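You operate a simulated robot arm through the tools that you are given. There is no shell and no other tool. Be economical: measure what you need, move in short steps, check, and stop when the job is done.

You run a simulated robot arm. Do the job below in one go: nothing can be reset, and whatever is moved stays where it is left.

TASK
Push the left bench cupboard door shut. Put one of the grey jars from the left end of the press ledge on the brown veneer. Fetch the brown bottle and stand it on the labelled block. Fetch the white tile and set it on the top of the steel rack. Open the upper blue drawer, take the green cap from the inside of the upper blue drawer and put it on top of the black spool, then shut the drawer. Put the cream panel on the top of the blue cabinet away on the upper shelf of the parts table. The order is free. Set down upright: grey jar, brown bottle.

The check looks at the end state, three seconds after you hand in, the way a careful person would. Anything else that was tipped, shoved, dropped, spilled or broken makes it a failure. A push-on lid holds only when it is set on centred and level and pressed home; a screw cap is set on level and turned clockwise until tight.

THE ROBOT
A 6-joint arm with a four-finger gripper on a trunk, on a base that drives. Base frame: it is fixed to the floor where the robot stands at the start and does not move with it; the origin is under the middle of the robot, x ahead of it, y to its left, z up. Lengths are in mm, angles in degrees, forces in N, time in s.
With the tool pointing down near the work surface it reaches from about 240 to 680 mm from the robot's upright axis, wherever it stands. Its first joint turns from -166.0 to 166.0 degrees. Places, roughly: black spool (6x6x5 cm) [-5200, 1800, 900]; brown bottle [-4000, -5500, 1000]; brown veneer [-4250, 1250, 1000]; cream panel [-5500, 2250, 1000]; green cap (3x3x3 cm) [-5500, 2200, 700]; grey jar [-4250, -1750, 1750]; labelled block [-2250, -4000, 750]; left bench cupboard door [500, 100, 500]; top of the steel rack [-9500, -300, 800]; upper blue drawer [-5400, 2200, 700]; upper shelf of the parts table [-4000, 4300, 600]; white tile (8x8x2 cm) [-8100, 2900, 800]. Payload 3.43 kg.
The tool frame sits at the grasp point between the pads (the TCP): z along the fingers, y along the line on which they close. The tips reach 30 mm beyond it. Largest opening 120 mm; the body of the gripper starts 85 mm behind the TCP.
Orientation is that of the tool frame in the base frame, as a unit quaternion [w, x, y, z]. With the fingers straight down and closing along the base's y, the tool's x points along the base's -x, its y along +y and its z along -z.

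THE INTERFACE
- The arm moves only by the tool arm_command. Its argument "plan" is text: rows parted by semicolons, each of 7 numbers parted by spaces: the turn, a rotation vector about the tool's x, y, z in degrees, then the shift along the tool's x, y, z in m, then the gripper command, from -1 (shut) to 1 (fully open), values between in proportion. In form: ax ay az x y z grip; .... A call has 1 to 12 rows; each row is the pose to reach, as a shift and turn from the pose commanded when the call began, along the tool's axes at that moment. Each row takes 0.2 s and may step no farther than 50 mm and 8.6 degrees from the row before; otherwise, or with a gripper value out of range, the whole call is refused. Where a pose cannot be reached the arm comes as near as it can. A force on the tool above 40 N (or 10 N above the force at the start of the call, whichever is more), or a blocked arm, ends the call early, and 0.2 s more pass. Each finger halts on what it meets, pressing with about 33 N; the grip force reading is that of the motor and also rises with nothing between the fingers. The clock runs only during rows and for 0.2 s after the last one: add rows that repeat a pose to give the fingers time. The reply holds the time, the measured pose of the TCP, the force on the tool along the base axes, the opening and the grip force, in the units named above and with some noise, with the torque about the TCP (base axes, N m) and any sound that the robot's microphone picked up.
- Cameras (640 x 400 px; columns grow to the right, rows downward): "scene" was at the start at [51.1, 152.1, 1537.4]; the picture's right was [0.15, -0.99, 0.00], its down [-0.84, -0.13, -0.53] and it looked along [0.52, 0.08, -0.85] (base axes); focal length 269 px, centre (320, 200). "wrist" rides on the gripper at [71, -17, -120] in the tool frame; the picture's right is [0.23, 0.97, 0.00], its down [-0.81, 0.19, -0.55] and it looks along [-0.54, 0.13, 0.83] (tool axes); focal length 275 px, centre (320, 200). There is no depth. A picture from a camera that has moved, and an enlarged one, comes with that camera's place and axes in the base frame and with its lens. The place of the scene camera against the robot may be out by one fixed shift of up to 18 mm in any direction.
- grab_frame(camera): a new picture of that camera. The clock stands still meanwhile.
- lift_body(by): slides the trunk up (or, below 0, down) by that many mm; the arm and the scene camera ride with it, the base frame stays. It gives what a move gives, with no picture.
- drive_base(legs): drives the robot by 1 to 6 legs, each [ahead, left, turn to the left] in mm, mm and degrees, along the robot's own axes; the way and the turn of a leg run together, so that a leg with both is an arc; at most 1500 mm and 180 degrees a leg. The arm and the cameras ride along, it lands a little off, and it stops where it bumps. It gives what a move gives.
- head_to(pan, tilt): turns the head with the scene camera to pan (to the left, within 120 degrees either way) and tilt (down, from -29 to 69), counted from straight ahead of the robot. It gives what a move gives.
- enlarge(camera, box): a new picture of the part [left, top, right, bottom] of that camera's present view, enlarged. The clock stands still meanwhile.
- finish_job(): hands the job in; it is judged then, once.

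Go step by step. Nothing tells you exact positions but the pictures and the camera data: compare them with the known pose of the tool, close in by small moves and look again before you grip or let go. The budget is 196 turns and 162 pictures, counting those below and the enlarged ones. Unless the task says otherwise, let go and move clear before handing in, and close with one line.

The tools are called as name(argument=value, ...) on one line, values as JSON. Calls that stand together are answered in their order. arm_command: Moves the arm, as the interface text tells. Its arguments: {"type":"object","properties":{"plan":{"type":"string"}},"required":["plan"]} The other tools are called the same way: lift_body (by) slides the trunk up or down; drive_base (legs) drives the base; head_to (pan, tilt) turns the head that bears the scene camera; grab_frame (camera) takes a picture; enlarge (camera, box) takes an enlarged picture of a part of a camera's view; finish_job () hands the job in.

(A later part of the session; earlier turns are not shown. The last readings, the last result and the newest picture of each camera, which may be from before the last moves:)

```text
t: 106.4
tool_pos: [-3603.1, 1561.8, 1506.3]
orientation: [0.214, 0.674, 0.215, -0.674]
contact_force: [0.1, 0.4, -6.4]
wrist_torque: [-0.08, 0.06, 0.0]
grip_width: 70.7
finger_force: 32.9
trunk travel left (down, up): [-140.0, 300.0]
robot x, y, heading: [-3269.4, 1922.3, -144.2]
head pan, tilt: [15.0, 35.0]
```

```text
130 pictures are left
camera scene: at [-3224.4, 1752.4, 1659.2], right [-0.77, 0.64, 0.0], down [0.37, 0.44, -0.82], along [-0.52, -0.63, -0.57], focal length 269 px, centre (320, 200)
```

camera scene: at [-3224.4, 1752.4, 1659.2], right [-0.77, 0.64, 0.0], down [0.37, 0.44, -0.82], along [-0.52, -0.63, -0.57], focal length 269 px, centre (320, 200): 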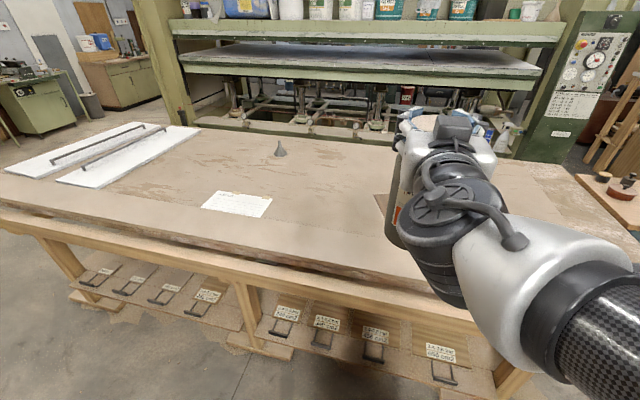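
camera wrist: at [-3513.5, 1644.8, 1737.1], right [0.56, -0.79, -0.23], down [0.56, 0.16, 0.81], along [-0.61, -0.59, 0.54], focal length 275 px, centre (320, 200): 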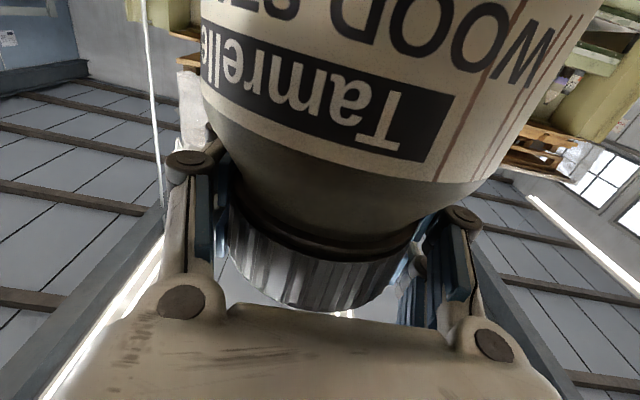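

The table is at about z 945 and the veneer (≈160×300) centres near (-4100, 1245), turned about 27°. I drive in closer, with the trunk still high.

drive_base(legs=[[370, -15, -1.9]])

arm_command(plan="0 0 0 0.02 0 0.02 -0.4;0 0 0 0.05 0 0.04 -0.4;0 0 0 0.09 0 0.06 -0.4;0 0 0 0.13 0 0.08 -0.4;0 0 0 0.16 0 0.1 -0.4")

head_to(pan=0, tilt=45)

grab_frame(camera="scene")

grab_frame(camera="wrist")

```text
t: 108.7
tool_pos: [-3924.9, 1374.1, 1507.3]
orientation: [0.204, 0.677, 0.204, -0.677]
contact_force: [0.2, 0.3, -6.5]
wrist_torque: [-0.05, 0.12, 0.02]
grip_width: 70.3
finger_force: 33.5
trunk travel left (down, up): [-140.0, 300.0]
robot x, y, heading: [-3580.0, 1723.1, -146.3]
head pan, tilt: [15.0, 35.0]
```

```text
t: 109.9
tool_pos: [-4009.7, 1316.7, 1345.6]
orientation: [0.204, 0.677, 0.205, -0.676]
contact_force: [0.2, 0.2, -5.2]
wrist_torque: [-0.06, 0.12, 0.0]
grip_width: 70.4
finger_force: 33.1
trunk travel left (down, up): [-140.0, 300.0]
robot x, y, heading: [-3578.1, 1723.3, -146.5]
head pan, tilt: [15.0, 35.0]
```

```text
t: 110.7
tool_pos: [-4008.3, 1318.0, 1346.4]
orientation: [0.204, 0.677, 0.204, -0.677]
contact_force: [-0.3, -0.6, -5.8]
wrist_torque: [-0.09, 0.11, 0.01]
grip_width: 70.4
finger_force: 33.0
trunk travel left (down, up): [-140.0, 300.0]
robot x, y, heading: [-3580.6, 1726.0, -146.2]
head pan, tilt: [0.0, 45.0]
```

```text
129 pictures are left
camera scene: at [-3551.4, 1574.3, 1644.4], right [-0.56, 0.83, 0.0], down [0.59, 0.39, -0.71], along [-0.59, -0.39, -0.71], focal length 269 px, centre (320, 200)
```

scene: 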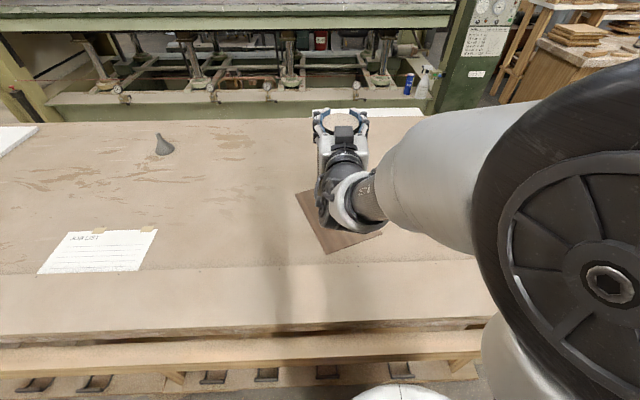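

```text
128 pictures are left
camera wrist: at [-3917.6, 1399.2, 1275.7], right [0.54, -0.81, -0.23], down [0.57, 0.14, 0.81], along [-0.63, -0.57, 0.54], focal length 275 px, centre (320, 200)
```

wrist: 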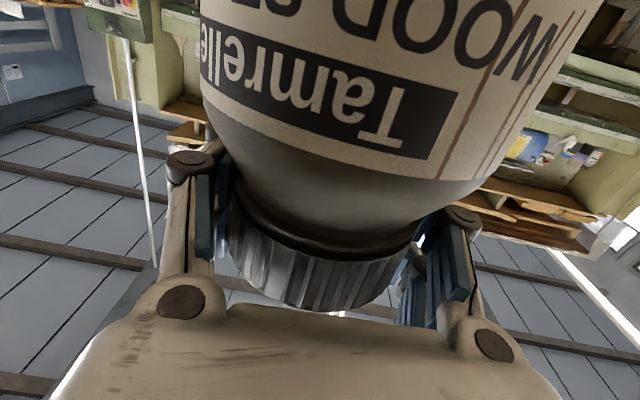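

The veneer is clear now: centre near (-4115, 1270). I shift over it and come down to about 20 mm above.

arm_command(plan="0 0 0 0.02 -0.004 0.014 -0.4;0 0 0 0.05 -0.008 0.028 -0.4;0 0 0 0.08 -0.012 0.042 -0.4;0 0 0 0.11 -0.016 0.056 -0.4;0 0 0 0.14 -0.02 0.07 -0.4;0 0 0 0.165 -0.0245 0.0835 -0.4;0 0 0 0.19 -0.0245 0.0835 -0.4;0 0 0 0.19 -0.0245 0.0835 -0.4")

grab_frame(camera="scene")

enlarge(camera="scene", box=[240, 100, 440, 270])

```text
t: 112.5
tool_pos: [-4087.8, 1272.4, 1169.2]
orientation: [-0.184, -0.677, -0.213, 0.68]
contact_force: [0.3, 0.4, -5.7]
wrist_torque: [-0.07, 0.13, -0.05]
grip_width: 70.7
finger_force: 33.2
out of reach, approached as far as the arm can: row 4, 5, 6, 7, 8
trunk travel left (down, up): [-140.0, 300.0]
robot x, y, heading: [-3581.0, 1720.6, -146.4]
head pan, tilt: [0.0, 45.0]
```

```text
127 pictures are left
camera scene: at [-3551.0, 1574.9, 1644.5], right [-0.56, 0.83, 0.0], down [0.59, 0.39, -0.71], along [-0.59, -0.39, -0.71], focal length 269 px, centre (320, 200)
```

scene: 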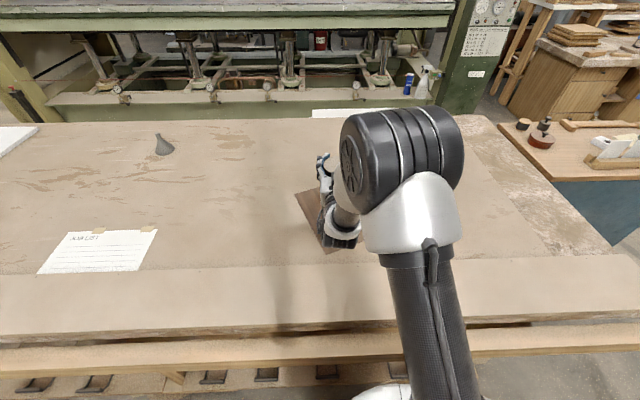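

```text
2.35 times, centred on (340, 185) of scene
camera zoom: at [-3551.0, 1574.9, 1644.5], right [-0.56, 0.83, 0.0], down [0.59, 0.39, -0.71], along [-0.59, -0.39, -0.71], focal length 634 px, centre (273, 235)
```

zoom: 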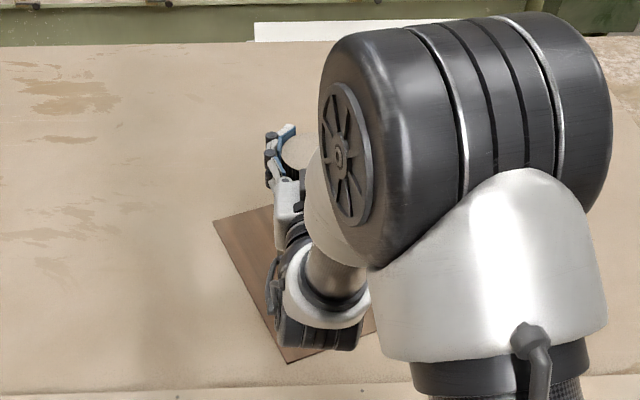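

Near the arm's low limit here. I raise the arm, lower the trunk instead, and re-check.

arm_command(plan="0 0 0 -0.03 0 0 -0.4;0 0 0 -0.06 0 0 -0.4;0 0 0 -0.09 0 0 -0.4;0 0 0 -0.11 0 0 -0.4;0 0 0 -0.11 0 0 -0.4")

lift_body(by=-140)

```text
t: 113.7
tool_pos: [-4089.1, 1272.1, 1279.3]
orientation: [0.203, 0.678, 0.204, -0.676]
contact_force: [-0.4, -0.6, -6.0]
wrist_torque: [-0.07, 0.1, -0.04]
grip_width: 70.5
finger_force: 33.2
out of reach, approached as far as the arm can: row 1
trunk travel left (down, up): [-140.0, 300.0]
robot x, y, heading: [-3582.8, 1723.1, -146.0]
head pan, tilt: [0.0, 45.0]
```

```text
t: 115.4
tool_pos: [-4089.4, 1271.8, 1140.2]
orientation: [0.203, 0.677, 0.203, -0.677]
contact_force: [-0.9, -0.2, -6.1]
wrist_torque: [-0.07, 0.11, -0.02]
grip_width: 70.4
finger_force: 32.6
trunk travel left (down, up): [0.0, 440.0]
robot x, y, heading: [-3578.5, 1724.3, -146.3]
head pan, tilt: [0.0, 45.0]
```

Straight and above the veneer. I lower in small steps, watching the force.

arm_command(plan="0 0 0 0.004 0 0 -0.4;0 0 0 0.008 0 0 -0.4;0 0 0 0.012 0 0 -0.4;0 0 0 0.015 0 0 -0.4")

grab_frame(camera="scene")

grab_frame(camera="wrist")

```text
t: 116.4
tool_pos: [-4089.6, 1272.1, 1124.2]
orientation: [0.203, 0.679, 0.204, -0.676]
contact_force: [0.1, 0.8, -6.3]
wrist_torque: [-0.06, 0.15, -0.03]
grip_width: 70.4
finger_force: 32.7
trunk travel left (down, up): [0.0, 440.0]
robot x, y, heading: [-3582.7, 1723.7, -146.3]
head pan, tilt: [0.0, 45.0]
```

```text
125 pictures are left
camera scene: at [-3551.4, 1574.5, 1504.4], right [-0.56, 0.83, 0.0], down [0.59, 0.39, -0.71], along [-0.59, -0.39, -0.71], focal length 269 px, centre (320, 200)
```

scene: 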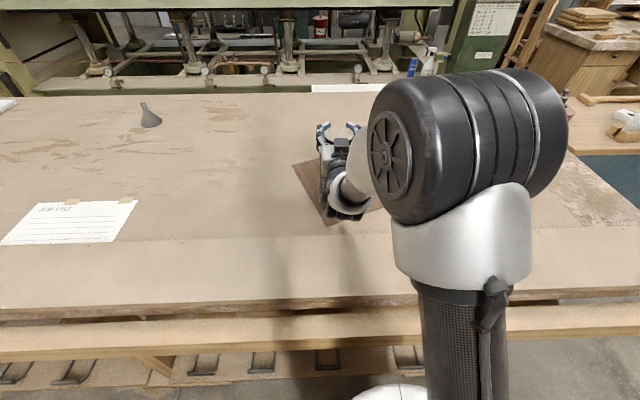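

```text
124 pictures are left
camera wrist: at [-3997.7, 1352.6, 1053.3], right [0.54, -0.81, -0.23], down [0.57, 0.14, 0.81], along [-0.63, -0.57, 0.54], focal length 275 px, centre (320, 200)
```

wrist: 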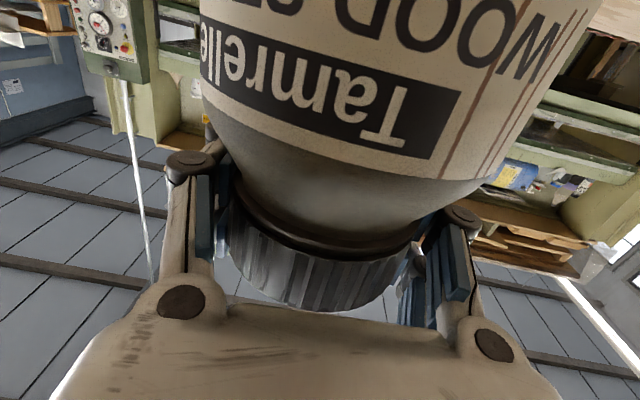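

Table height confirmed at ~943. I keep lowering to touch.

arm_command(plan="0 0 0 0.002 0 0 -0.4;0 0 0 0.004 0 0 -0.4;0 0 0 0.006 0 0 -0.4;0 0 0 0.008 0 0 -0.4;0 0 0 0.01 0 0 -0.4;0 0 0 0.012 0 0 -0.4;0 0 0 0.014 0 0 -0.4;0 0 0 0.016 0 0 -0.4;0 0 0 0.018 0 0 -0.4")

```text
t: 118.4
tool_pos: [-4088.7, 1272.3, 1108.0]
orientation: [0.201, 0.678, 0.201, -0.678]
contact_force: [-0.8, 1.0, -0.1]
wrist_torque: [0.15, -0.11, 0.02]
grip_width: 70.3
finger_force: 33.4
trunk travel left (down, up): [0.0, 440.0]
robot x, y, heading: [-3579.9, 1726.4, -146.2]
head pan, tilt: [0.0, 45.0]
```

The weight is off the gripper: the jar stands. I open and back straight out.

arm_command(plan="0 0 0 0 0 0 0.3;0 0 0 0 0 0 0.5;0 0 0 0 0 0 0.7;0 0 0 0 0 0 0.7;0 0 0 0 0 0 0.7")

drive_base(legs=[[-250, 0, 0]])

grab_frame(camera="scene")

```text
t: 119.6
tool_pos: [-4087.6, 1272.4, 1105.7]
orientation: [0.201, 0.679, 0.203, -0.677]
contact_force: [-0.1, 0.6, -0.5]
wrist_torque: [-0.01, -0.01, 0.01]
grip_width: 102.0
finger_force: 0.2
trunk travel left (down, up): [0.0, 440.0]
robot x, y, heading: [-3581.1, 1722.1, -146.3]
head pan, tilt: [0.0, 45.0]
```

```text
t: 121.4
tool_pos: [-3880.1, 1412.4, 1107.1]
orientation: [0.202, 0.678, 0.203, -0.677]
contact_force: [-0.5, 0.6, -0.6]
wrist_torque: [0.03, -0.04, 0.0]
grip_width: 102.2
finger_force: 0.1
trunk travel left (down, up): [0.0, 440.0]
robot x, y, heading: [-3373.2, 1861.9, -146.5]
head pan, tilt: [0.0, 45.0]
```

```text
123 pictures are left
camera scene: at [-3342.6, 1714.2, 1504.5], right [-0.56, 0.83, 0.0], down [0.59, 0.39, -0.71], along [-0.59, -0.39, -0.71], focal length 269 px, centre (320, 200)
```

scene: 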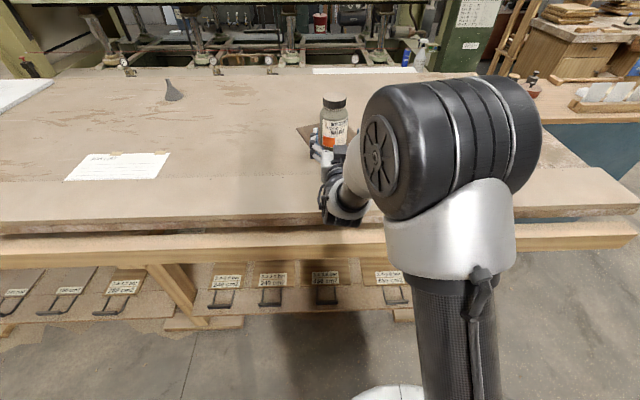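

The jar stands upright on the veneer. I move on along the aisle toward the blue cabinet and look.

drive_base(legs=[[-250, -600, 0], [0, -500, 0]])

lift_body(by=200)

head_to(pan=-15, tilt=22)

grab_frame(camera="scene")

```text
t: 127.5
tool_pos: [-4271.8, 2452.1, 1107.2]
orientation: [0.202, 0.678, 0.203, -0.677]
contact_force: [0.6, 0.2, -0.2]
wrist_torque: [0.03, -0.02, 0.03]
grip_width: 102.0
finger_force: 0.1
trunk travel left (down, up): [0.0, 440.0]
robot x, y, heading: [-3765.5, 2902.8, -146.0]
head pan, tilt: [0.0, 45.0]
```

```text
t: 129.7
tool_pos: [-4271.5, 2451.3, 1305.5]
orientation: [0.202, 0.678, 0.203, -0.677]
contact_force: [0.1, -0.8, -0.2]
wrist_torque: [0.02, 0.0, -0.02]
grip_width: 101.9
finger_force: 0.1
trunk travel left (down, up): [-200.0, 240.0]
robot x, y, heading: [-3767.2, 2902.5, -146.1]
head pan, tilt: [0.0, 45.0]
```

```text
t: 130.5
tool_pos: [-4271.2, 2452.2, 1306.0]
orientation: [0.202, 0.678, 0.203, -0.677]
contact_force: [0.7, 0.1, -0.6]
wrist_torque: [0.0, -0.02, -0.03]
grip_width: 102.1
finger_force: 0.1
trunk travel left (down, up): [-200.0, 240.0]
robot x, y, heading: [-3766.3, 2902.5, -146.1]
head pan, tilt: [-15.0, 22.0]
```

```text
122 pictures are left
camera scene: at [-3755.3, 2770.6, 1739.8], right [-0.32, 0.95, 0.0], down [0.36, 0.12, -0.93], along [-0.88, -0.3, -0.38], focal length 269 px, centre (320, 200)
```

scene: 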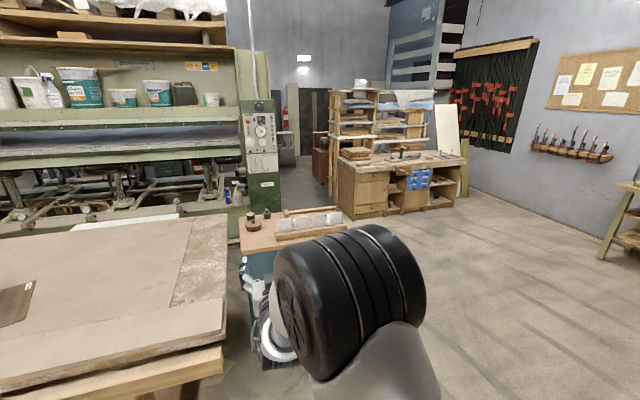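

The arm blocks the view, so I fold it to the carry pose and look again.

arm_command(plan="0 8.2 0 0.0 0 -0.025 0;0 16.4 0 0.0 0 -0.05 -1;0 24.6 0 0.0 0 -0.075 -1;0 32.8 0 0.0 0 -0.1 -1;0 41 0 0.02 0 -0.125 -1;0 49.2 0 0.04 0 -0.15 -1;0 57.4 0 0.06 0 -0.175 -1;0 65.6 0 0.08 0 -0.2 -1;0 73.8 0 0.1 0 -0.225 -1;0 82 0 0.12 0 -0.25 -1;0 90 0 0.14 0 -0.275 -1")

drive_base(legs=[[0, -400, 0]])

head_to(pan=5, tilt=25)

grab_frame(camera="scene")

```text
t: 132.9
tool_pos: [-4043.1, 2603.7, 1166.7]
orientation: [-0.001, 0.958, 0.286, 0.002]
contact_force: [0.6, -0.5, -0.8]
wrist_torque: [0.02, -0.01, -0.01]
grip_width: 0.0
finger_force: 32.6
trunk travel left (down, up): [-200.0, 240.0]
robot x, y, heading: [-3768.0, 2901.6, -146.2]
head pan, tilt: [-15.0, 22.0]
```

```text
t: 135.4
tool_pos: [-4265.5, 2938.6, 1166.4]
orientation: [-0.001, 0.958, 0.286, 0.0]
contact_force: [-0.2, 0.3, -0.8]
wrist_torque: [-0.01, -0.01, -0.03]
grip_width: 0.1
finger_force: 32.7
trunk travel left (down, up): [-200.0, 240.0]
robot x, y, heading: [-3987.6, 3235.3, -146.5]
head pan, tilt: [-15.0, 22.0]
```

```text
t: 136.2
tool_pos: [-4267.3, 2937.3, 1166.6]
orientation: [0.0, 0.958, 0.285, 0.001]
contact_force: [-0.4, -0.6, 0.0]
wrist_torque: [-0.01, -0.02, -0.02]
grip_width: 0.0
finger_force: 33.3
trunk travel left (down, up): [-200.0, 240.0]
robot x, y, heading: [-3984.8, 3236.0, -146.3]
head pan, tilt: [5.0, 25.0]
```

```text
121 pictures are left
camera scene: at [-3962.1, 3076.1, 1735.1], right [-0.62, 0.78, 0.0], down [0.33, 0.26, -0.91], along [-0.71, -0.57, -0.42], focal length 269 px, centre (320, 200)
```

scene: 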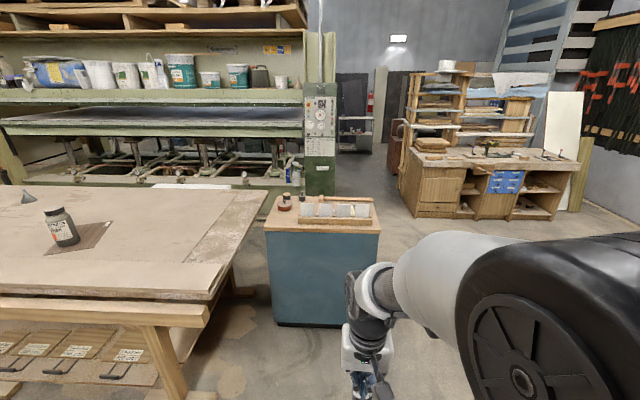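

enlarge(camera="scene", box=[240, 170, 420, 330])

head_to(pan=-110, tilt=30)

grab_frame(camera="scene")

```text
2.50 times, centred on (330, 250) of scene
camera zoom: at [-3962.1, 3076.1, 1735.1], right [-0.62, 0.78, 0.0], down [0.33, 0.26, -0.91], along [-0.71, -0.57, -0.42], focal length 673 px, centre (295, 75)
```

zoom: 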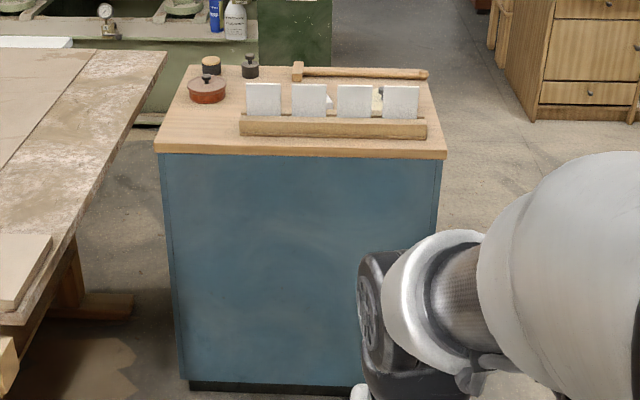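

```text
t: 138.2
tool_pos: [-4265.9, 2938.1, 1165.0]
orientation: [-0.001, 0.958, 0.286, 0.001]
contact_force: [-0.3, -0.4, -0.3]
wrist_torque: [0.0, 0.03, 0.0]
grip_width: 0.1
finger_force: 32.8
trunk travel left (down, up): [-200.0, 240.0]
robot x, y, heading: [-3988.8, 3238.4, -146.4]
head pan, tilt: [-110.0, 30.0]
```

```text
119 pictures are left
camera scene: at [-3911.6, 3221.4, 1727.1], right [0.97, 0.24, 0.0], down [0.12, -0.49, -0.87], along [-0.21, 0.84, -0.5], focal length 269 px, centre (320, 200)
```

scene: 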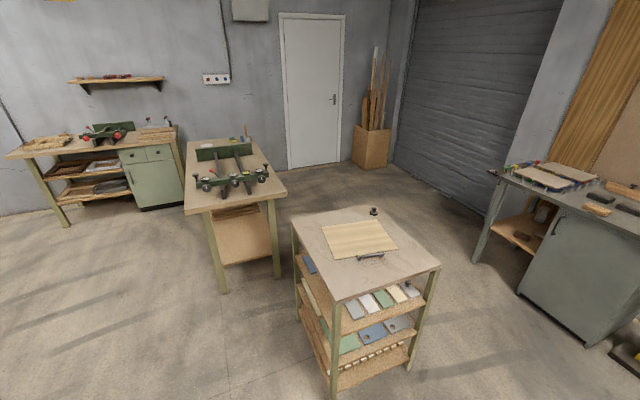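

I see the blue cabinet (top z≈900; n 2945–3470, u 4307–4990) with four upright panels in a holder, and the parts table behind me to the right. The drawers are not on this side, so I drive round to the right end.

drive_base(legs=[[700, -550, 0], [700, -450, 0]])

head_to(pan=75, tilt=30)

grab_frame(camera="scene")

```text
t: 147.0
tool_pos: [-6002.7, 3000.1, 1166.4]
orientation: [0.0, 0.96, 0.279, 0.0]
contact_force: [-0.8, -0.5, -0.4]
wrist_torque: [-0.01, 0.0, 0.0]
grip_width: 0.0
finger_force: 33.2
trunk travel left (down, up): [-200.0, 240.0]
robot x, y, heading: [-5719.5, 3292.8, -147.3]
head pan, tilt: [-110.0, 30.0]
```

```text
t: 149.7
tool_pos: [-6003.7, 3000.6, 1167.0]
orientation: [0.0, 0.96, 0.28, 0.002]
contact_force: [-0.1, 0.4, 0.1]
wrist_torque: [0.0, 0.0, -0.01]
grip_width: 0.0
finger_force: 33.0
trunk travel left (down, up): [-200.0, 240.0]
robot x, y, heading: [-5717.6, 3292.6, -147.3]
head pan, tilt: [75.0, 30.0]
```

```text
118 pictures are left
camera scene: at [-5596.5, 3104.1, 1727.1], right [-0.95, -0.31, 0.0], down [-0.15, 0.48, -0.87], along [0.27, -0.82, -0.5], focal length 269 px, centre (320, 200)
```

scene: 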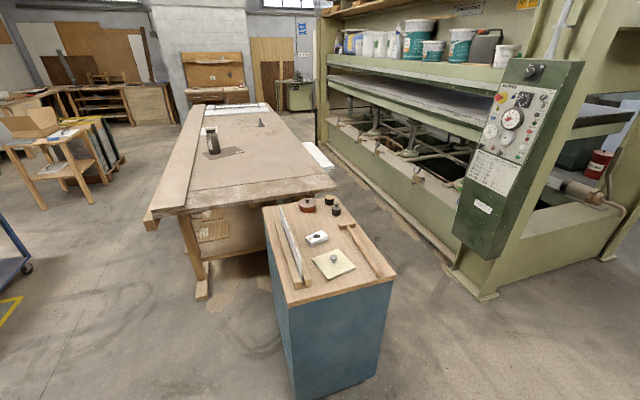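

The cream panel (with a knob) lies on the cabinet's right part. The drawers must face the press side. I enlarge the top.

enlarge(camera="scene", box=[250, 185, 410, 295])

drive_base(legs=[[1000, 0, 0]])

head_to(pan=110, tilt=35)

grab_frame(camera="scene")

```text
3.64 times, centred on (330, 240) of scene
camera zoom: at [-5596.5, 3104.1, 1727.1], right [-0.95, -0.31, 0.0], down [-0.15, 0.48, -0.87], along [0.27, -0.82, -0.5], focal length 979 px, centre (284, 54)
```

zoom: 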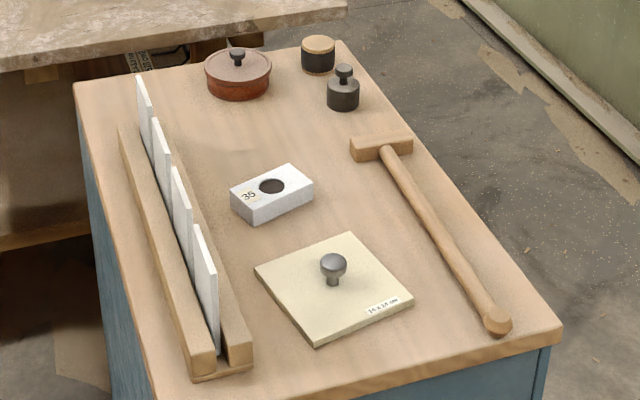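

```text
t: 154.9
tool_pos: [-6847.9, 2461.7, 1166.1]
orientation: [-0.001, 0.961, 0.276, 0.002]
contact_force: [-0.1, 1.2, 0.4]
wrist_torque: [0.01, -0.01, 0.02]
grip_width: 0.0
finger_force: 32.8
trunk travel left (down, up): [-200.0, 240.0]
robot x, y, heading: [-6564.5, 2755.8, -147.4]
head pan, tilt: [75.0, 30.0]
```

```text
t: 155.9
tool_pos: [-6847.2, 2461.3, 1167.0]
orientation: [0.0, 0.961, 0.276, 0.001]
contact_force: [-0.8, 0.8, -0.5]
wrist_torque: [-0.01, 0.01, 0.0]
grip_width: 0.0
finger_force: 33.0
trunk travel left (down, up): [-200.0, 240.0]
robot x, y, heading: [-6563.9, 2757.5, -147.6]
head pan, tilt: [110.0, 35.0]
```

```text
116 pictures are left
camera scene: at [-6398.1, 2595.6, 1719.3], right [-0.61, -0.79, 0.0], down [-0.45, 0.35, -0.82], along [0.65, -0.5, -0.57], focal length 269 px, centre (320, 200)
```

scene: 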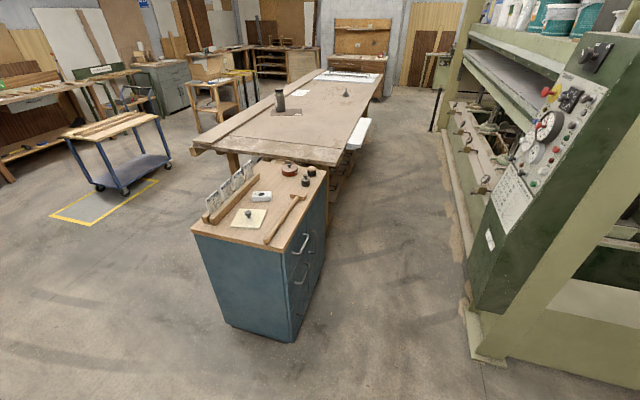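

The drawers with bar handles are on the press side; the black spool with tan flanges is at the far-left corner of the top. I turn to face the drawers in the aisle.

drive_base(legs=[[0, 0, 180], [-70, -1050, 1.2]])

head_to(pan=0, tilt=45)

grab_frame(camera="scene")

```text
t: 168.7
tool_pos: [-5767.0, 2142.4, 1166.9]
orientation: [-0.001, -0.288, 0.957, -0.001]
contact_force: [-0.1, 0.5, 0.5]
wrist_torque: [-0.02, 0.02, -0.01]
grip_width: 0.0
finger_force: 33.2
trunk travel left (down, up): [-200.0, 240.0]
robot x, y, heading: [-6044.8, 1840.4, 34.2]
head pan, tilt: [110.0, 35.0]
```

```text
t: 170.6
tool_pos: [-5767.5, 2143.4, 1167.3]
orientation: [0.0, -0.289, 0.957, 0.001]
contact_force: [0.6, -0.8, 0.4]
wrist_torque: [-0.01, 0.01, 0.01]
grip_width: 0.1
finger_force: 33.2
trunk travel left (down, up): [-200.0, 240.0]
robot x, y, heading: [-6044.1, 1844.9, 33.9]
head pan, tilt: [0.0, 45.0]
```

```text
115 pictures are left
camera scene: at [-6068.6, 1993.8, 1704.5], right [0.56, -0.83, 0.0], down [-0.59, -0.4, -0.71], along [0.59, 0.4, -0.71], focal length 269 px, centre (320, 200)
```

scene: 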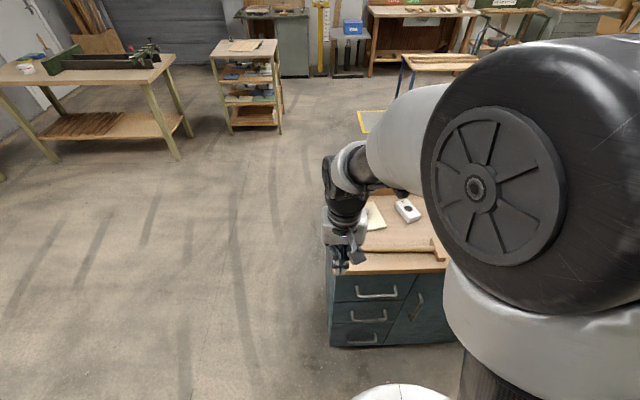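

Three drawers on the left half, with bar handles. I look closer at the top one.

enlarge(camera="scene", box=[310, 180, 470, 350])

grab_frame(camera="wrist")

```text
2.35 times, centred on (390, 265) of scene
camera zoom: at [-6068.6, 1993.8, 1704.5], right [0.56, -0.83, 0.0], down [-0.59, -0.4, -0.71], along [0.59, 0.4, -0.71], focal length 634 px, centre (155, 47)
```

zoom: 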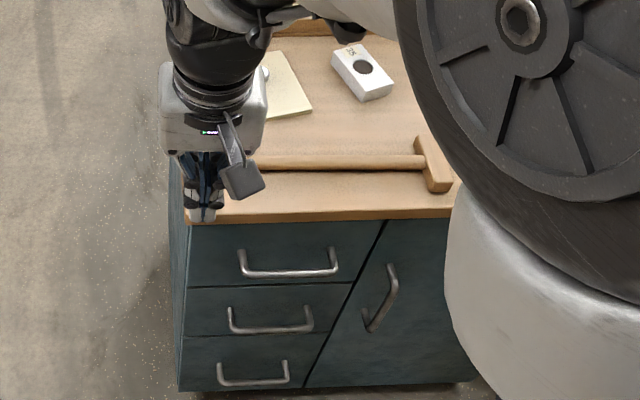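

```text
113 pictures are left
camera wrist: at [-5817.6, 2089.3, 1287.8], right [-0.73, 0.68, 0.0], down [0.57, 0.61, 0.55], along [0.38, 0.4, -0.83], focal length 275 px, centre (320, 200)
```

wrist: 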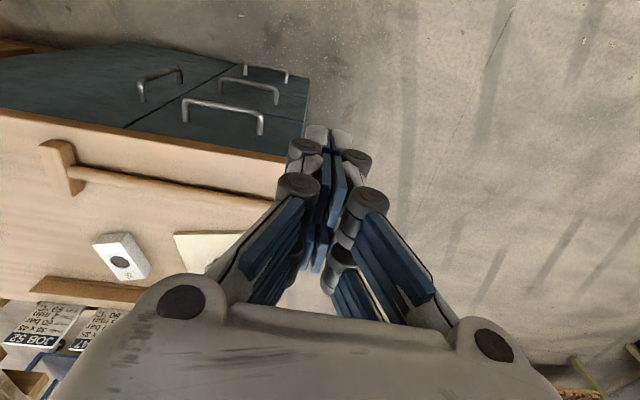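

Handle bar of the upper drawer: middle near (-5611, 2068, 821), running along the cabinet front. I bring the tool above it, turned so the fingers straddle the bar.

arm_command(plan="0 0 8.2 -0.008 -0.013 0.01 -0.2;0 0 16.4 -0.016 -0.027 0.02 -0.2;0 0 24.6 -0.024 -0.041 0.03 -0.2;0 0 32.8 -0.032 -0.054 0.04 -0.2;0 0 41 -0.04 -0.068 0.06 -0.2;0 0 49.2 -0.048 -0.081 0.08 -0.2;0 0 57.4 -0.056 -0.095 0.1 -0.2;0 0 65.6 -0.064 -0.108 0.12 -0.2;0 0 73.8 -0.072 -0.122 0.14 -0.2;0 0 82 -0.08 -0.135 0.16 -0.2;0 0 90 -0.089 -0.149 0.18 -0.2")

grab_frame(camera="wrist")

enlarge(camera="scene", box=[310, 180, 470, 350])

```text
t: 173.0
tool_pos: [-5611.0, 2067.2, 986.4]
orientation: [-0.001, 0.474, 0.88, -0.001]
contact_force: [1.3, 0.3, -0.3]
wrist_torque: [0.02, 0.0, 0.01]
grip_width: 48.0
finger_force: 0.0
trunk travel left (down, up): [-200.0, 240.0]
robot x, y, heading: [-6045.5, 1843.5, 33.9]
head pan, tilt: [0.0, 45.0]
```

```text
112 pictures are left
camera wrist: at [-5663.9, 2117.6, 1107.2], right [0.69, 0.73, 0.0], down [0.61, -0.57, 0.55], along [0.4, -0.38, -0.83], focal length 275 px, centre (320, 200)
```

wrist: 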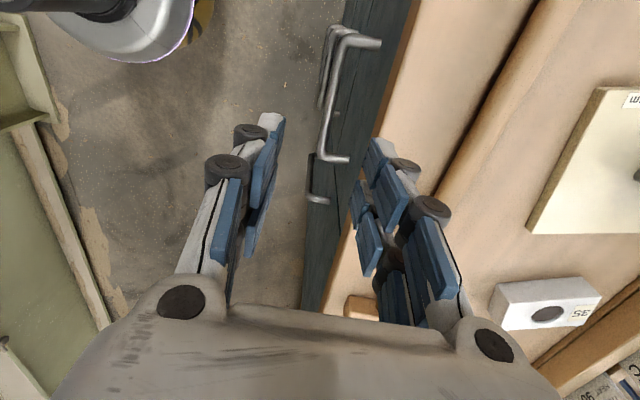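

```text
2.35 times, centred on (390, 265) of scene
camera zoom: at [-6067.7, 1993.7, 1704.5], right [0.56, -0.83, 0.0], down [-0.59, -0.4, -0.71], along [0.59, 0.4, -0.71], focal length 634 px, centre (155, 47)
```

zoom: 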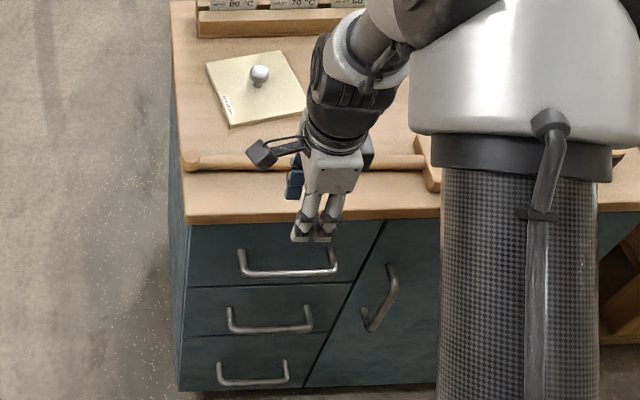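

The bar is at n≈3515 with a gap of about 40 mm behind it. I narrow the fingers, nudge 5 mm and descend.

arm_command(plan="0 0 0 0 0.005 0.01 -0.4;0 0 0 0 0.005 0.05 -0.4;0 0 0 0 0.005 0.09 -0.4;0 0 0 0 0.005 0.12 -0.4;0 0 0 0 0.005 0.14 -0.4;0 0 0 0 0.005 0.155 -0.4;0 0 0 0 0.005 0.162 -0.4")

grab_frame(camera="wrist")

enlarge(camera="scene", box=[340, 220, 440, 320])

```text
t: 174.6
tool_pos: [-5606.7, 2069.9, 824.9]
orientation: [0.0, 0.473, 0.881, -0.001]
contact_force: [0.8, 0.8, -0.2]
wrist_torque: [-0.03, 0.01, 0.0]
grip_width: 35.5
finger_force: 0.1
trunk travel left (down, up): [-200.0, 240.0]
robot x, y, heading: [-6045.0, 1842.5, 34.3]
head pan, tilt: [0.0, 45.0]
```

```text
110 pictures are left
camera wrist: at [-5660.8, 2120.1, 945.7], right [0.68, 0.73, 0.0], down [0.61, -0.57, 0.55], along [0.4, -0.38, -0.83], focal length 275 px, centre (320, 200)
```

wrist: 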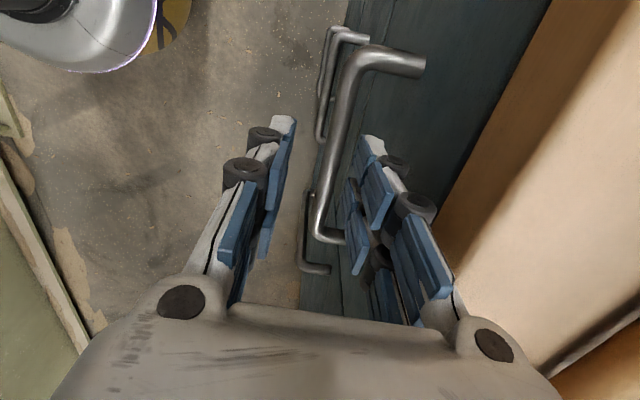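

```text
4.00 times, centred on (390, 270) of scene
camera zoom: at [-6068.5, 1993.8, 1704.5], right [0.56, -0.83, 0.0], down [-0.59, -0.4, -0.71], along [0.59, 0.4, -0.71], focal length 1077 px, centre (40, -80)
```

zoom: 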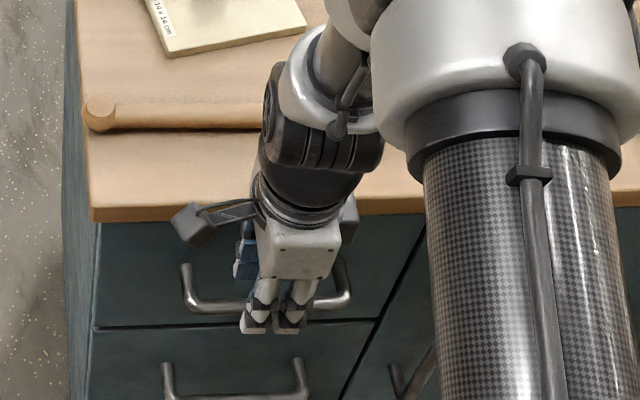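

The bar is between the fingers. I close and pull outward.

arm_command(plan="0 0 0 0 0 0 -0.7;0 0 0 0 0 0 -1;0 0 0 0 0 0 -1;0 0 0 0 0 0 -1")

arm_command(plan="0 0 0 0 -0.015 0 -1;0 0 0 0 -0.03 0 -1;0 0 0 0 -0.05 0 -1;0 0 0 0 -0.07 0 -1;0 0 0 0 -0.09 0 -1;0 0 0 0 -0.11 0 -1;0 0 0 0 -0.13 0 -1;0 0 0 0 -0.15 0 -1;0 0 0 0 -0.17 0 -1;0 0 0 0 -0.19 0 -1")

grab_frame(camera="scene")

grab_frame(camera="wrist")

```text
t: 175.6
tool_pos: [-5606.4, 2069.7, 824.9]
orientation: [-0.001, 0.473, 0.881, 0.0]
contact_force: [0.0, 0.1, 0.6]
wrist_torque: [0.0, 0.03, 0.0]
grip_width: 0.0
finger_force: 32.8
trunk travel left (down, up): [-200.0, 240.0]
robot x, y, heading: [-6041.2, 1845.7, 33.9]
head pan, tilt: [0.0, 45.0]
```

```text
t: 177.8
tool_pos: [-5765.7, 1964.6, 825.8]
orientation: [0.0, 0.473, 0.881, -0.001]
contact_force: [0.2, -0.5, -0.3]
wrist_torque: [0.01, 0.04, -0.02]
grip_width: 0.0
finger_force: 32.7
trunk travel left (down, up): [-200.0, 240.0]
robot x, y, heading: [-6043.0, 1841.8, 33.9]
head pan, tilt: [0.0, 45.0]
```

```text
108 pictures are left
camera scene: at [-6068.7, 1993.5, 1704.5], right [0.56, -0.83, 0.0], down [-0.59, -0.4, -0.71], along [0.59, 0.4, -0.71], focal length 269 px, centre (320, 200)
```

scene: 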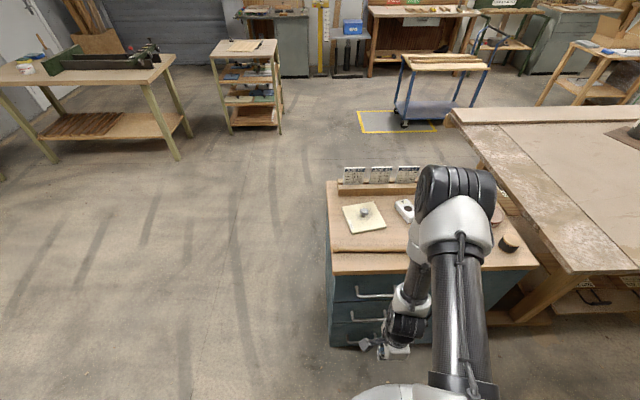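

```text
107 pictures are left
camera wrist: at [-5819.3, 2015.0, 946.4], right [0.68, 0.73, 0.0], down [0.61, -0.57, 0.55], along [0.4, -0.38, -0.83], focal length 275 px, centre (320, 200)
```

wrist: 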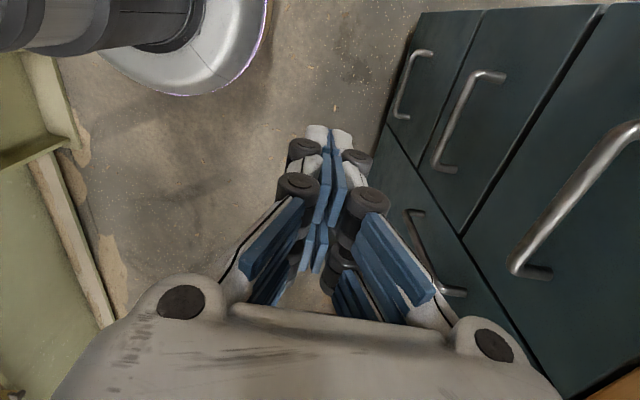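

I missed: the bar is lower than I took it, about z 768 at n 3500 (cabinet top ~830). I go back over it and lower further.

arm_command(plan="0 0 0 0 0.04 -0.01 -0.4;0 0 0 0 0.08 -0.01 -0.4;0 0 0 0 0.12 -0.01 -0.4;0 0 0 0 0.16 -0.01 -0.4;0 0 0 0 0.19 -0.01 -0.4;0 0 0 0 0.207 -0.01 -0.4;0 0 0 0 0.207 0.01 -0.4;0 0 0 0 0.207 0.03 -0.4;0 0 0 0 0.207 0.045 -0.4;0 0 0 0 0.207 0.055 -0.4;0 0 0 0 0.207 0.055 -0.4")

grab_frame(camera="wrist")

```text
t: 179.5
tool_pos: [-5599.5, 2075.2, 804.5]
orientation: [-0.005, 0.473, 0.881, -0.007]
contact_force: [-9.2, -6.7, -1.0]
wrist_torque: [0.5, -0.72, 0.11]
grip_width: 33.9
finger_force: 0.0
trunk travel left (down, up): [-200.0, 240.0]
robot x, y, heading: [-6045.3, 1839.9, 33.9]
head pan, tilt: [0.0, 45.0]
stopped in row 8: the force on the tool passed its limit at 49 N (the readings are from after the stop); the commanded pose is now the measured one
```

```text
106 pictures are left
camera wrist: at [-5651.8, 2125.6, 925.5], right [0.68, 0.73, -0.02], down [0.62, -0.56, 0.55], along [0.39, -0.39, -0.84], focal length 275 px, centre (320, 200)
```

wrist: 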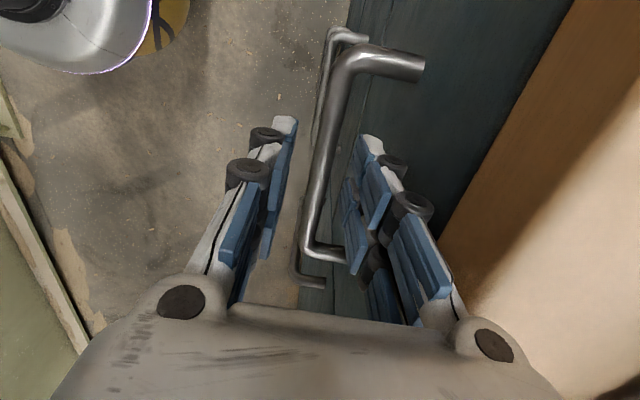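

Contact came from the cabinet's overhanging top behind the inner finger. I back out, tilt the tool 40° so it comes in from the aisle side, and look again.

arm_command(plan="0 0 0 0 -0.005 -0.015 -0.4;0 0 0 0 -0.01 -0.04 -0.4;-8 0 0 0 -0.025 -0.05 -0.4;-16 0 0 0 -0.04 -0.05 -0.4;-24 0 0 0 -0.05 -0.05 -0.4;-32 0 0 0 -0.055 -0.045 -0.4;-40 0 0 0 -0.055 -0.045 -0.4;-40 0 0 0 -0.055 -0.045 -0.4")

grab_frame(camera="wrist")

enlarge(camera="scene", box=[340, 220, 440, 320])

```text
t: 181.3
tool_pos: [-5642.2, 2046.6, 850.4]
orientation: [0.159, 0.445, 0.829, 0.297]
contact_force: [0.1, -0.1, 0.1]
wrist_torque: [0.02, -0.01, 0.01]
grip_width: 36.2
finger_force: 0.2
trunk travel left (down, up): [-200.0, 240.0]
robot x, y, heading: [-6046.8, 1840.8, 34.1]
head pan, tilt: [0.0, 45.0]
```

```text
105 pictures are left
camera wrist: at [-5756.4, 2056.4, 933.4], right [0.5, 0.61, 0.62], down [0.28, -0.79, 0.55], along [0.82, -0.1, -0.56], focal length 275 px, centre (320, 200)
```

wrist: 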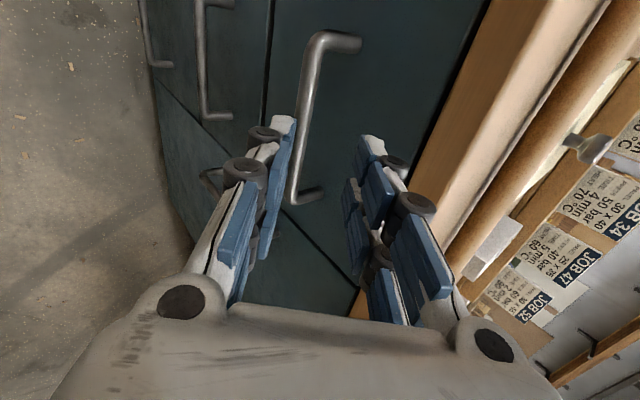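

```text
4.00 times, centred on (390, 270) of scene
camera zoom: at [-6068.9, 1993.5, 1704.5], right [0.56, -0.83, 0.0], down [-0.59, -0.4, -0.71], along [0.59, 0.4, -0.71], focal length 1077 px, centre (40, -80)
```

zoom: 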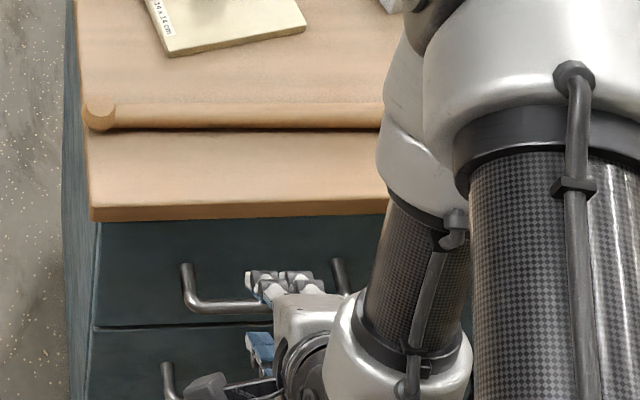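

Now three views agree: bar at n≈3507, z≈767. I approach along the tilted tool axis.

arm_command(plan="0 0 0 0 -0.014 0.01 -0.45;0 0 0 0 -0.014 0.03 -0.45;0 0 0 0 -0.014 0.05 -0.45;0 0 0 0 -0.014 0.065 -0.45;0 0 0 0 -0.014 0.078 -0.45;0 0 0 0 -0.014 0.086 -0.45")

grab_frame(camera="wrist")

```text
t: 182.7
tool_pos: [-5606.0, 2070.3, 774.0]
orientation: [0.159, 0.445, 0.83, 0.297]
contact_force: [0.3, 1.0, -0.2]
wrist_torque: [-0.03, 0.02, -0.01]
grip_width: 32.8
finger_force: 0.0
trunk travel left (down, up): [-200.0, 240.0]
robot x, y, heading: [-6042.0, 1843.1, 34.0]
head pan, tilt: [0.0, 45.0]
```

```text
103 pictures are left
camera wrist: at [-5719.9, 2080.5, 857.4], right [0.5, 0.61, 0.62], down [0.28, -0.79, 0.55], along [0.82, -0.1, -0.56], focal length 275 px, centre (320, 200)
```

wrist: 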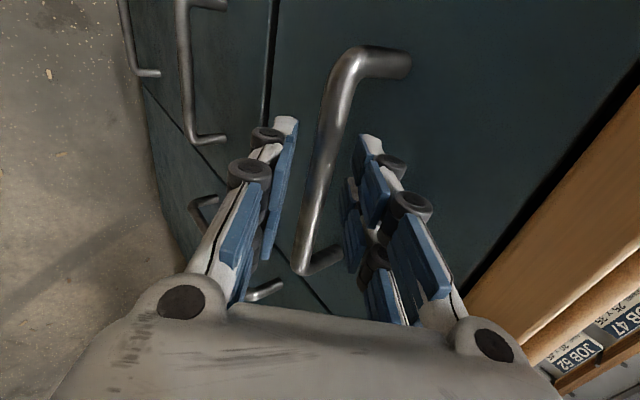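

arm_command(plan="0 0 0 0 0 0 -0.7;0 0 0 0 0 0 -1;0 0 0 0 0 0 -1;0 0 0 0 0 0 -1")

```text
t: 183.7
tool_pos: [-5605.2, 2071.1, 774.5]
orientation: [0.16, 0.444, 0.83, 0.297]
contact_force: [2.2, -1.0, -0.1]
wrist_torque: [-1.16, -0.86, 1.45]
grip_width: 13.7
finger_force: 45.2
trunk travel left (down, up): [-200.0, 240.0]
robot x, y, heading: [-6043.9, 1841.5, 33.9]
head pan, tilt: [0.0, 45.0]
```

Gripped on the bar (13.7 mm). I pull it out with the arm.

arm_command(plan="0 0 0 0 -0.011 -0.01 -1;0 0 0 0 -0.023 -0.019 -1;0 0 0 0 -0.034 -0.029 -1;0 0 0 0 -0.046 -0.039 -1;0 0 0 0 -0.057 -0.048 -1;0 0 0 0 -0.069 -0.058 -1;0 0 0 0 -0.08 -0.068 -1;0 0 0 0 -0.092 -0.077 -1;0 0 0 0 -0.103 -0.087 -1;0 0 0 0 -0.115 -0.096 -1")

grab_frame(camera="scene")

```text
t: 185.3
tool_pos: [-5685.5, 2013.0, 775.5]
orientation: [0.162, 0.448, 0.829, 0.292]
contact_force: [3.4, -7.1, -12.2]
wrist_torque: [-1.91, -1.23, 1.0]
grip_width: 14.0
finger_force: 45.1
trunk travel left (down, up): [-200.0, 240.0]
robot x, y, heading: [-6045.5, 1842.6, 34.0]
head pan, tilt: [0.0, 45.0]
stopped in row 7: the force on the tool passed its limit at 42 N (the readings are from after the stop); the commanded pose is now the measured one
```

```text
102 pictures are left
camera scene: at [-6067.8, 1992.8, 1704.6], right [0.56, -0.83, 0.0], down [-0.59, -0.39, -0.71], along [0.59, 0.4, -0.71], focal length 269 px, centre (320, 200)
```

scene: 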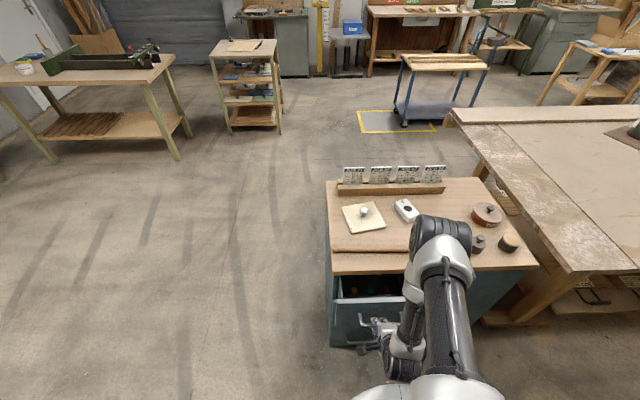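

The drawer is about 100 mm out. I look inside.

enlarge(camera="scene", box=[320, 240, 440, 340])

```text
4.00 times, centred on (380, 290) of scene
camera zoom: at [-6067.8, 1992.8, 1704.6], right [0.56, -0.83, 0.0], down [-0.59, -0.39, -0.71], along [0.59, 0.4, -0.71], focal length 1077 px, centre (80, -160)
```

zoom: 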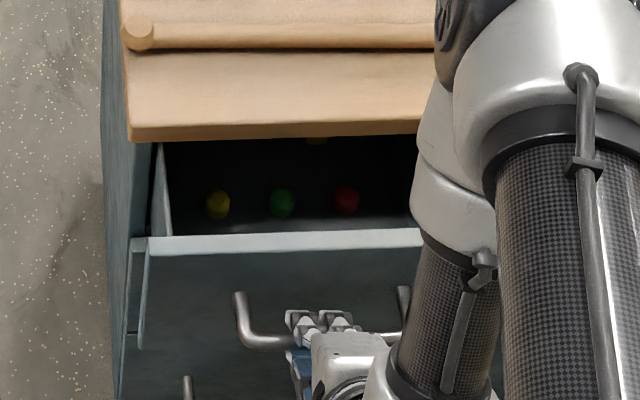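

The green cap is in the middle of a row of caps but still near the overhang. I relax and re-grip, then pull further.

arm_command(plan="0 0 0 0 0 0 -0.6;0 0 0 0 0 0 -0.6;0 0 0 0 0 0 -1;0 0 0 0 0 0 -1;0 0 0 0 0 0 -1")

arm_command(plan="0 0 0 0 -0.0075 -0.0065 -1;0 0 0 0 -0.015 -0.013 -1;0 0 0 0 -0.023 -0.019 -1;0 0 0 0 -0.031 -0.026 -1;0 0 0 0 -0.038 -0.032 -1;0 0 0 0 -0.046 -0.038 -1;0 0 0 0 -0.054 -0.045 -1;0 0 0 0 -0.061 -0.051 -1;0 0 0 0 -0.069 -0.057 -1;0 0 0 0 -0.077 -0.064 -1;0 0 0 0 -0.084 -0.071 -1")

```text
t: 186.5
tool_pos: [-5686.4, 2014.7, 777.5]
orientation: [0.161, 0.446, 0.83, 0.294]
contact_force: [-0.1, -1.7, -2.1]
wrist_torque: [-1.16, -0.8, 1.52]
grip_width: 13.9
finger_force: 44.9
trunk travel left (down, up): [-200.0, 240.0]
robot x, y, heading: [-6044.2, 1841.0, 34.0]
head pan, tilt: [0.0, 45.0]
```

```text
t: 187.6
tool_pos: [-5716.1, 1993.6, 777.0]
orientation: [0.164, 0.444, 0.831, 0.294]
contact_force: [0.0, -1.5, -18.9]
wrist_torque: [-1.53, -0.92, 1.15]
grip_width: 13.6
finger_force: 45.2
trunk travel left (down, up): [-200.0, 240.0]
robot x, y, heading: [-6041.5, 1840.7, 34.0]
head pan, tilt: [0.0, 45.0]
stopped in row 5: the force on the tool passed its limit at 48 N (the readings are from after the stop); the commanded pose is now the measured one
```

The drag builds up in the arm; I pull with the base instead.

drive_base(legs=[[-90, 0, 0]])

grab_frame(camera="scene")

```text
t: 188.8
tool_pos: [-5790.8, 1939.3, 775.4]
orientation: [0.167, 0.444, 0.83, 0.292]
contact_force: [1.8, -3.9, 0.7]
wrist_torque: [-0.82, -0.51, 1.83]
grip_width: 13.6
finger_force: 45.2
trunk travel left (down, up): [-200.0, 240.0]
robot x, y, heading: [-6122.0, 1785.0, 33.9]
head pan, tilt: [0.0, 45.0]
stopped in leg 1: the force on the tool passed its limit at 42 N (the readings are from after the stop); the commanded pose is now the measured one
```

```text
100 pictures are left
camera scene: at [-6145.4, 1940.6, 1704.6], right [0.56, -0.83, 0.0], down [-0.59, -0.39, -0.71], along [0.59, 0.39, -0.71], focal length 269 px, centre (320, 200)
```

scene: 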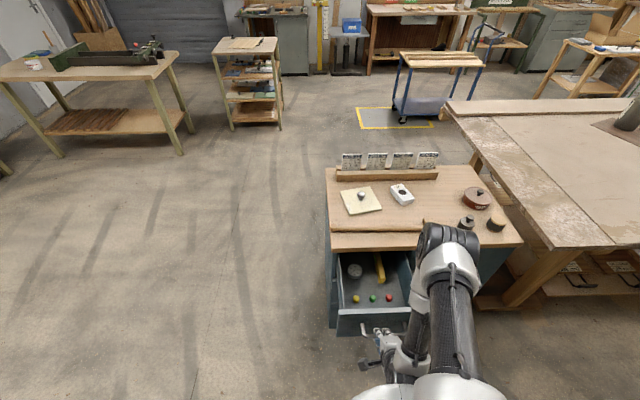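

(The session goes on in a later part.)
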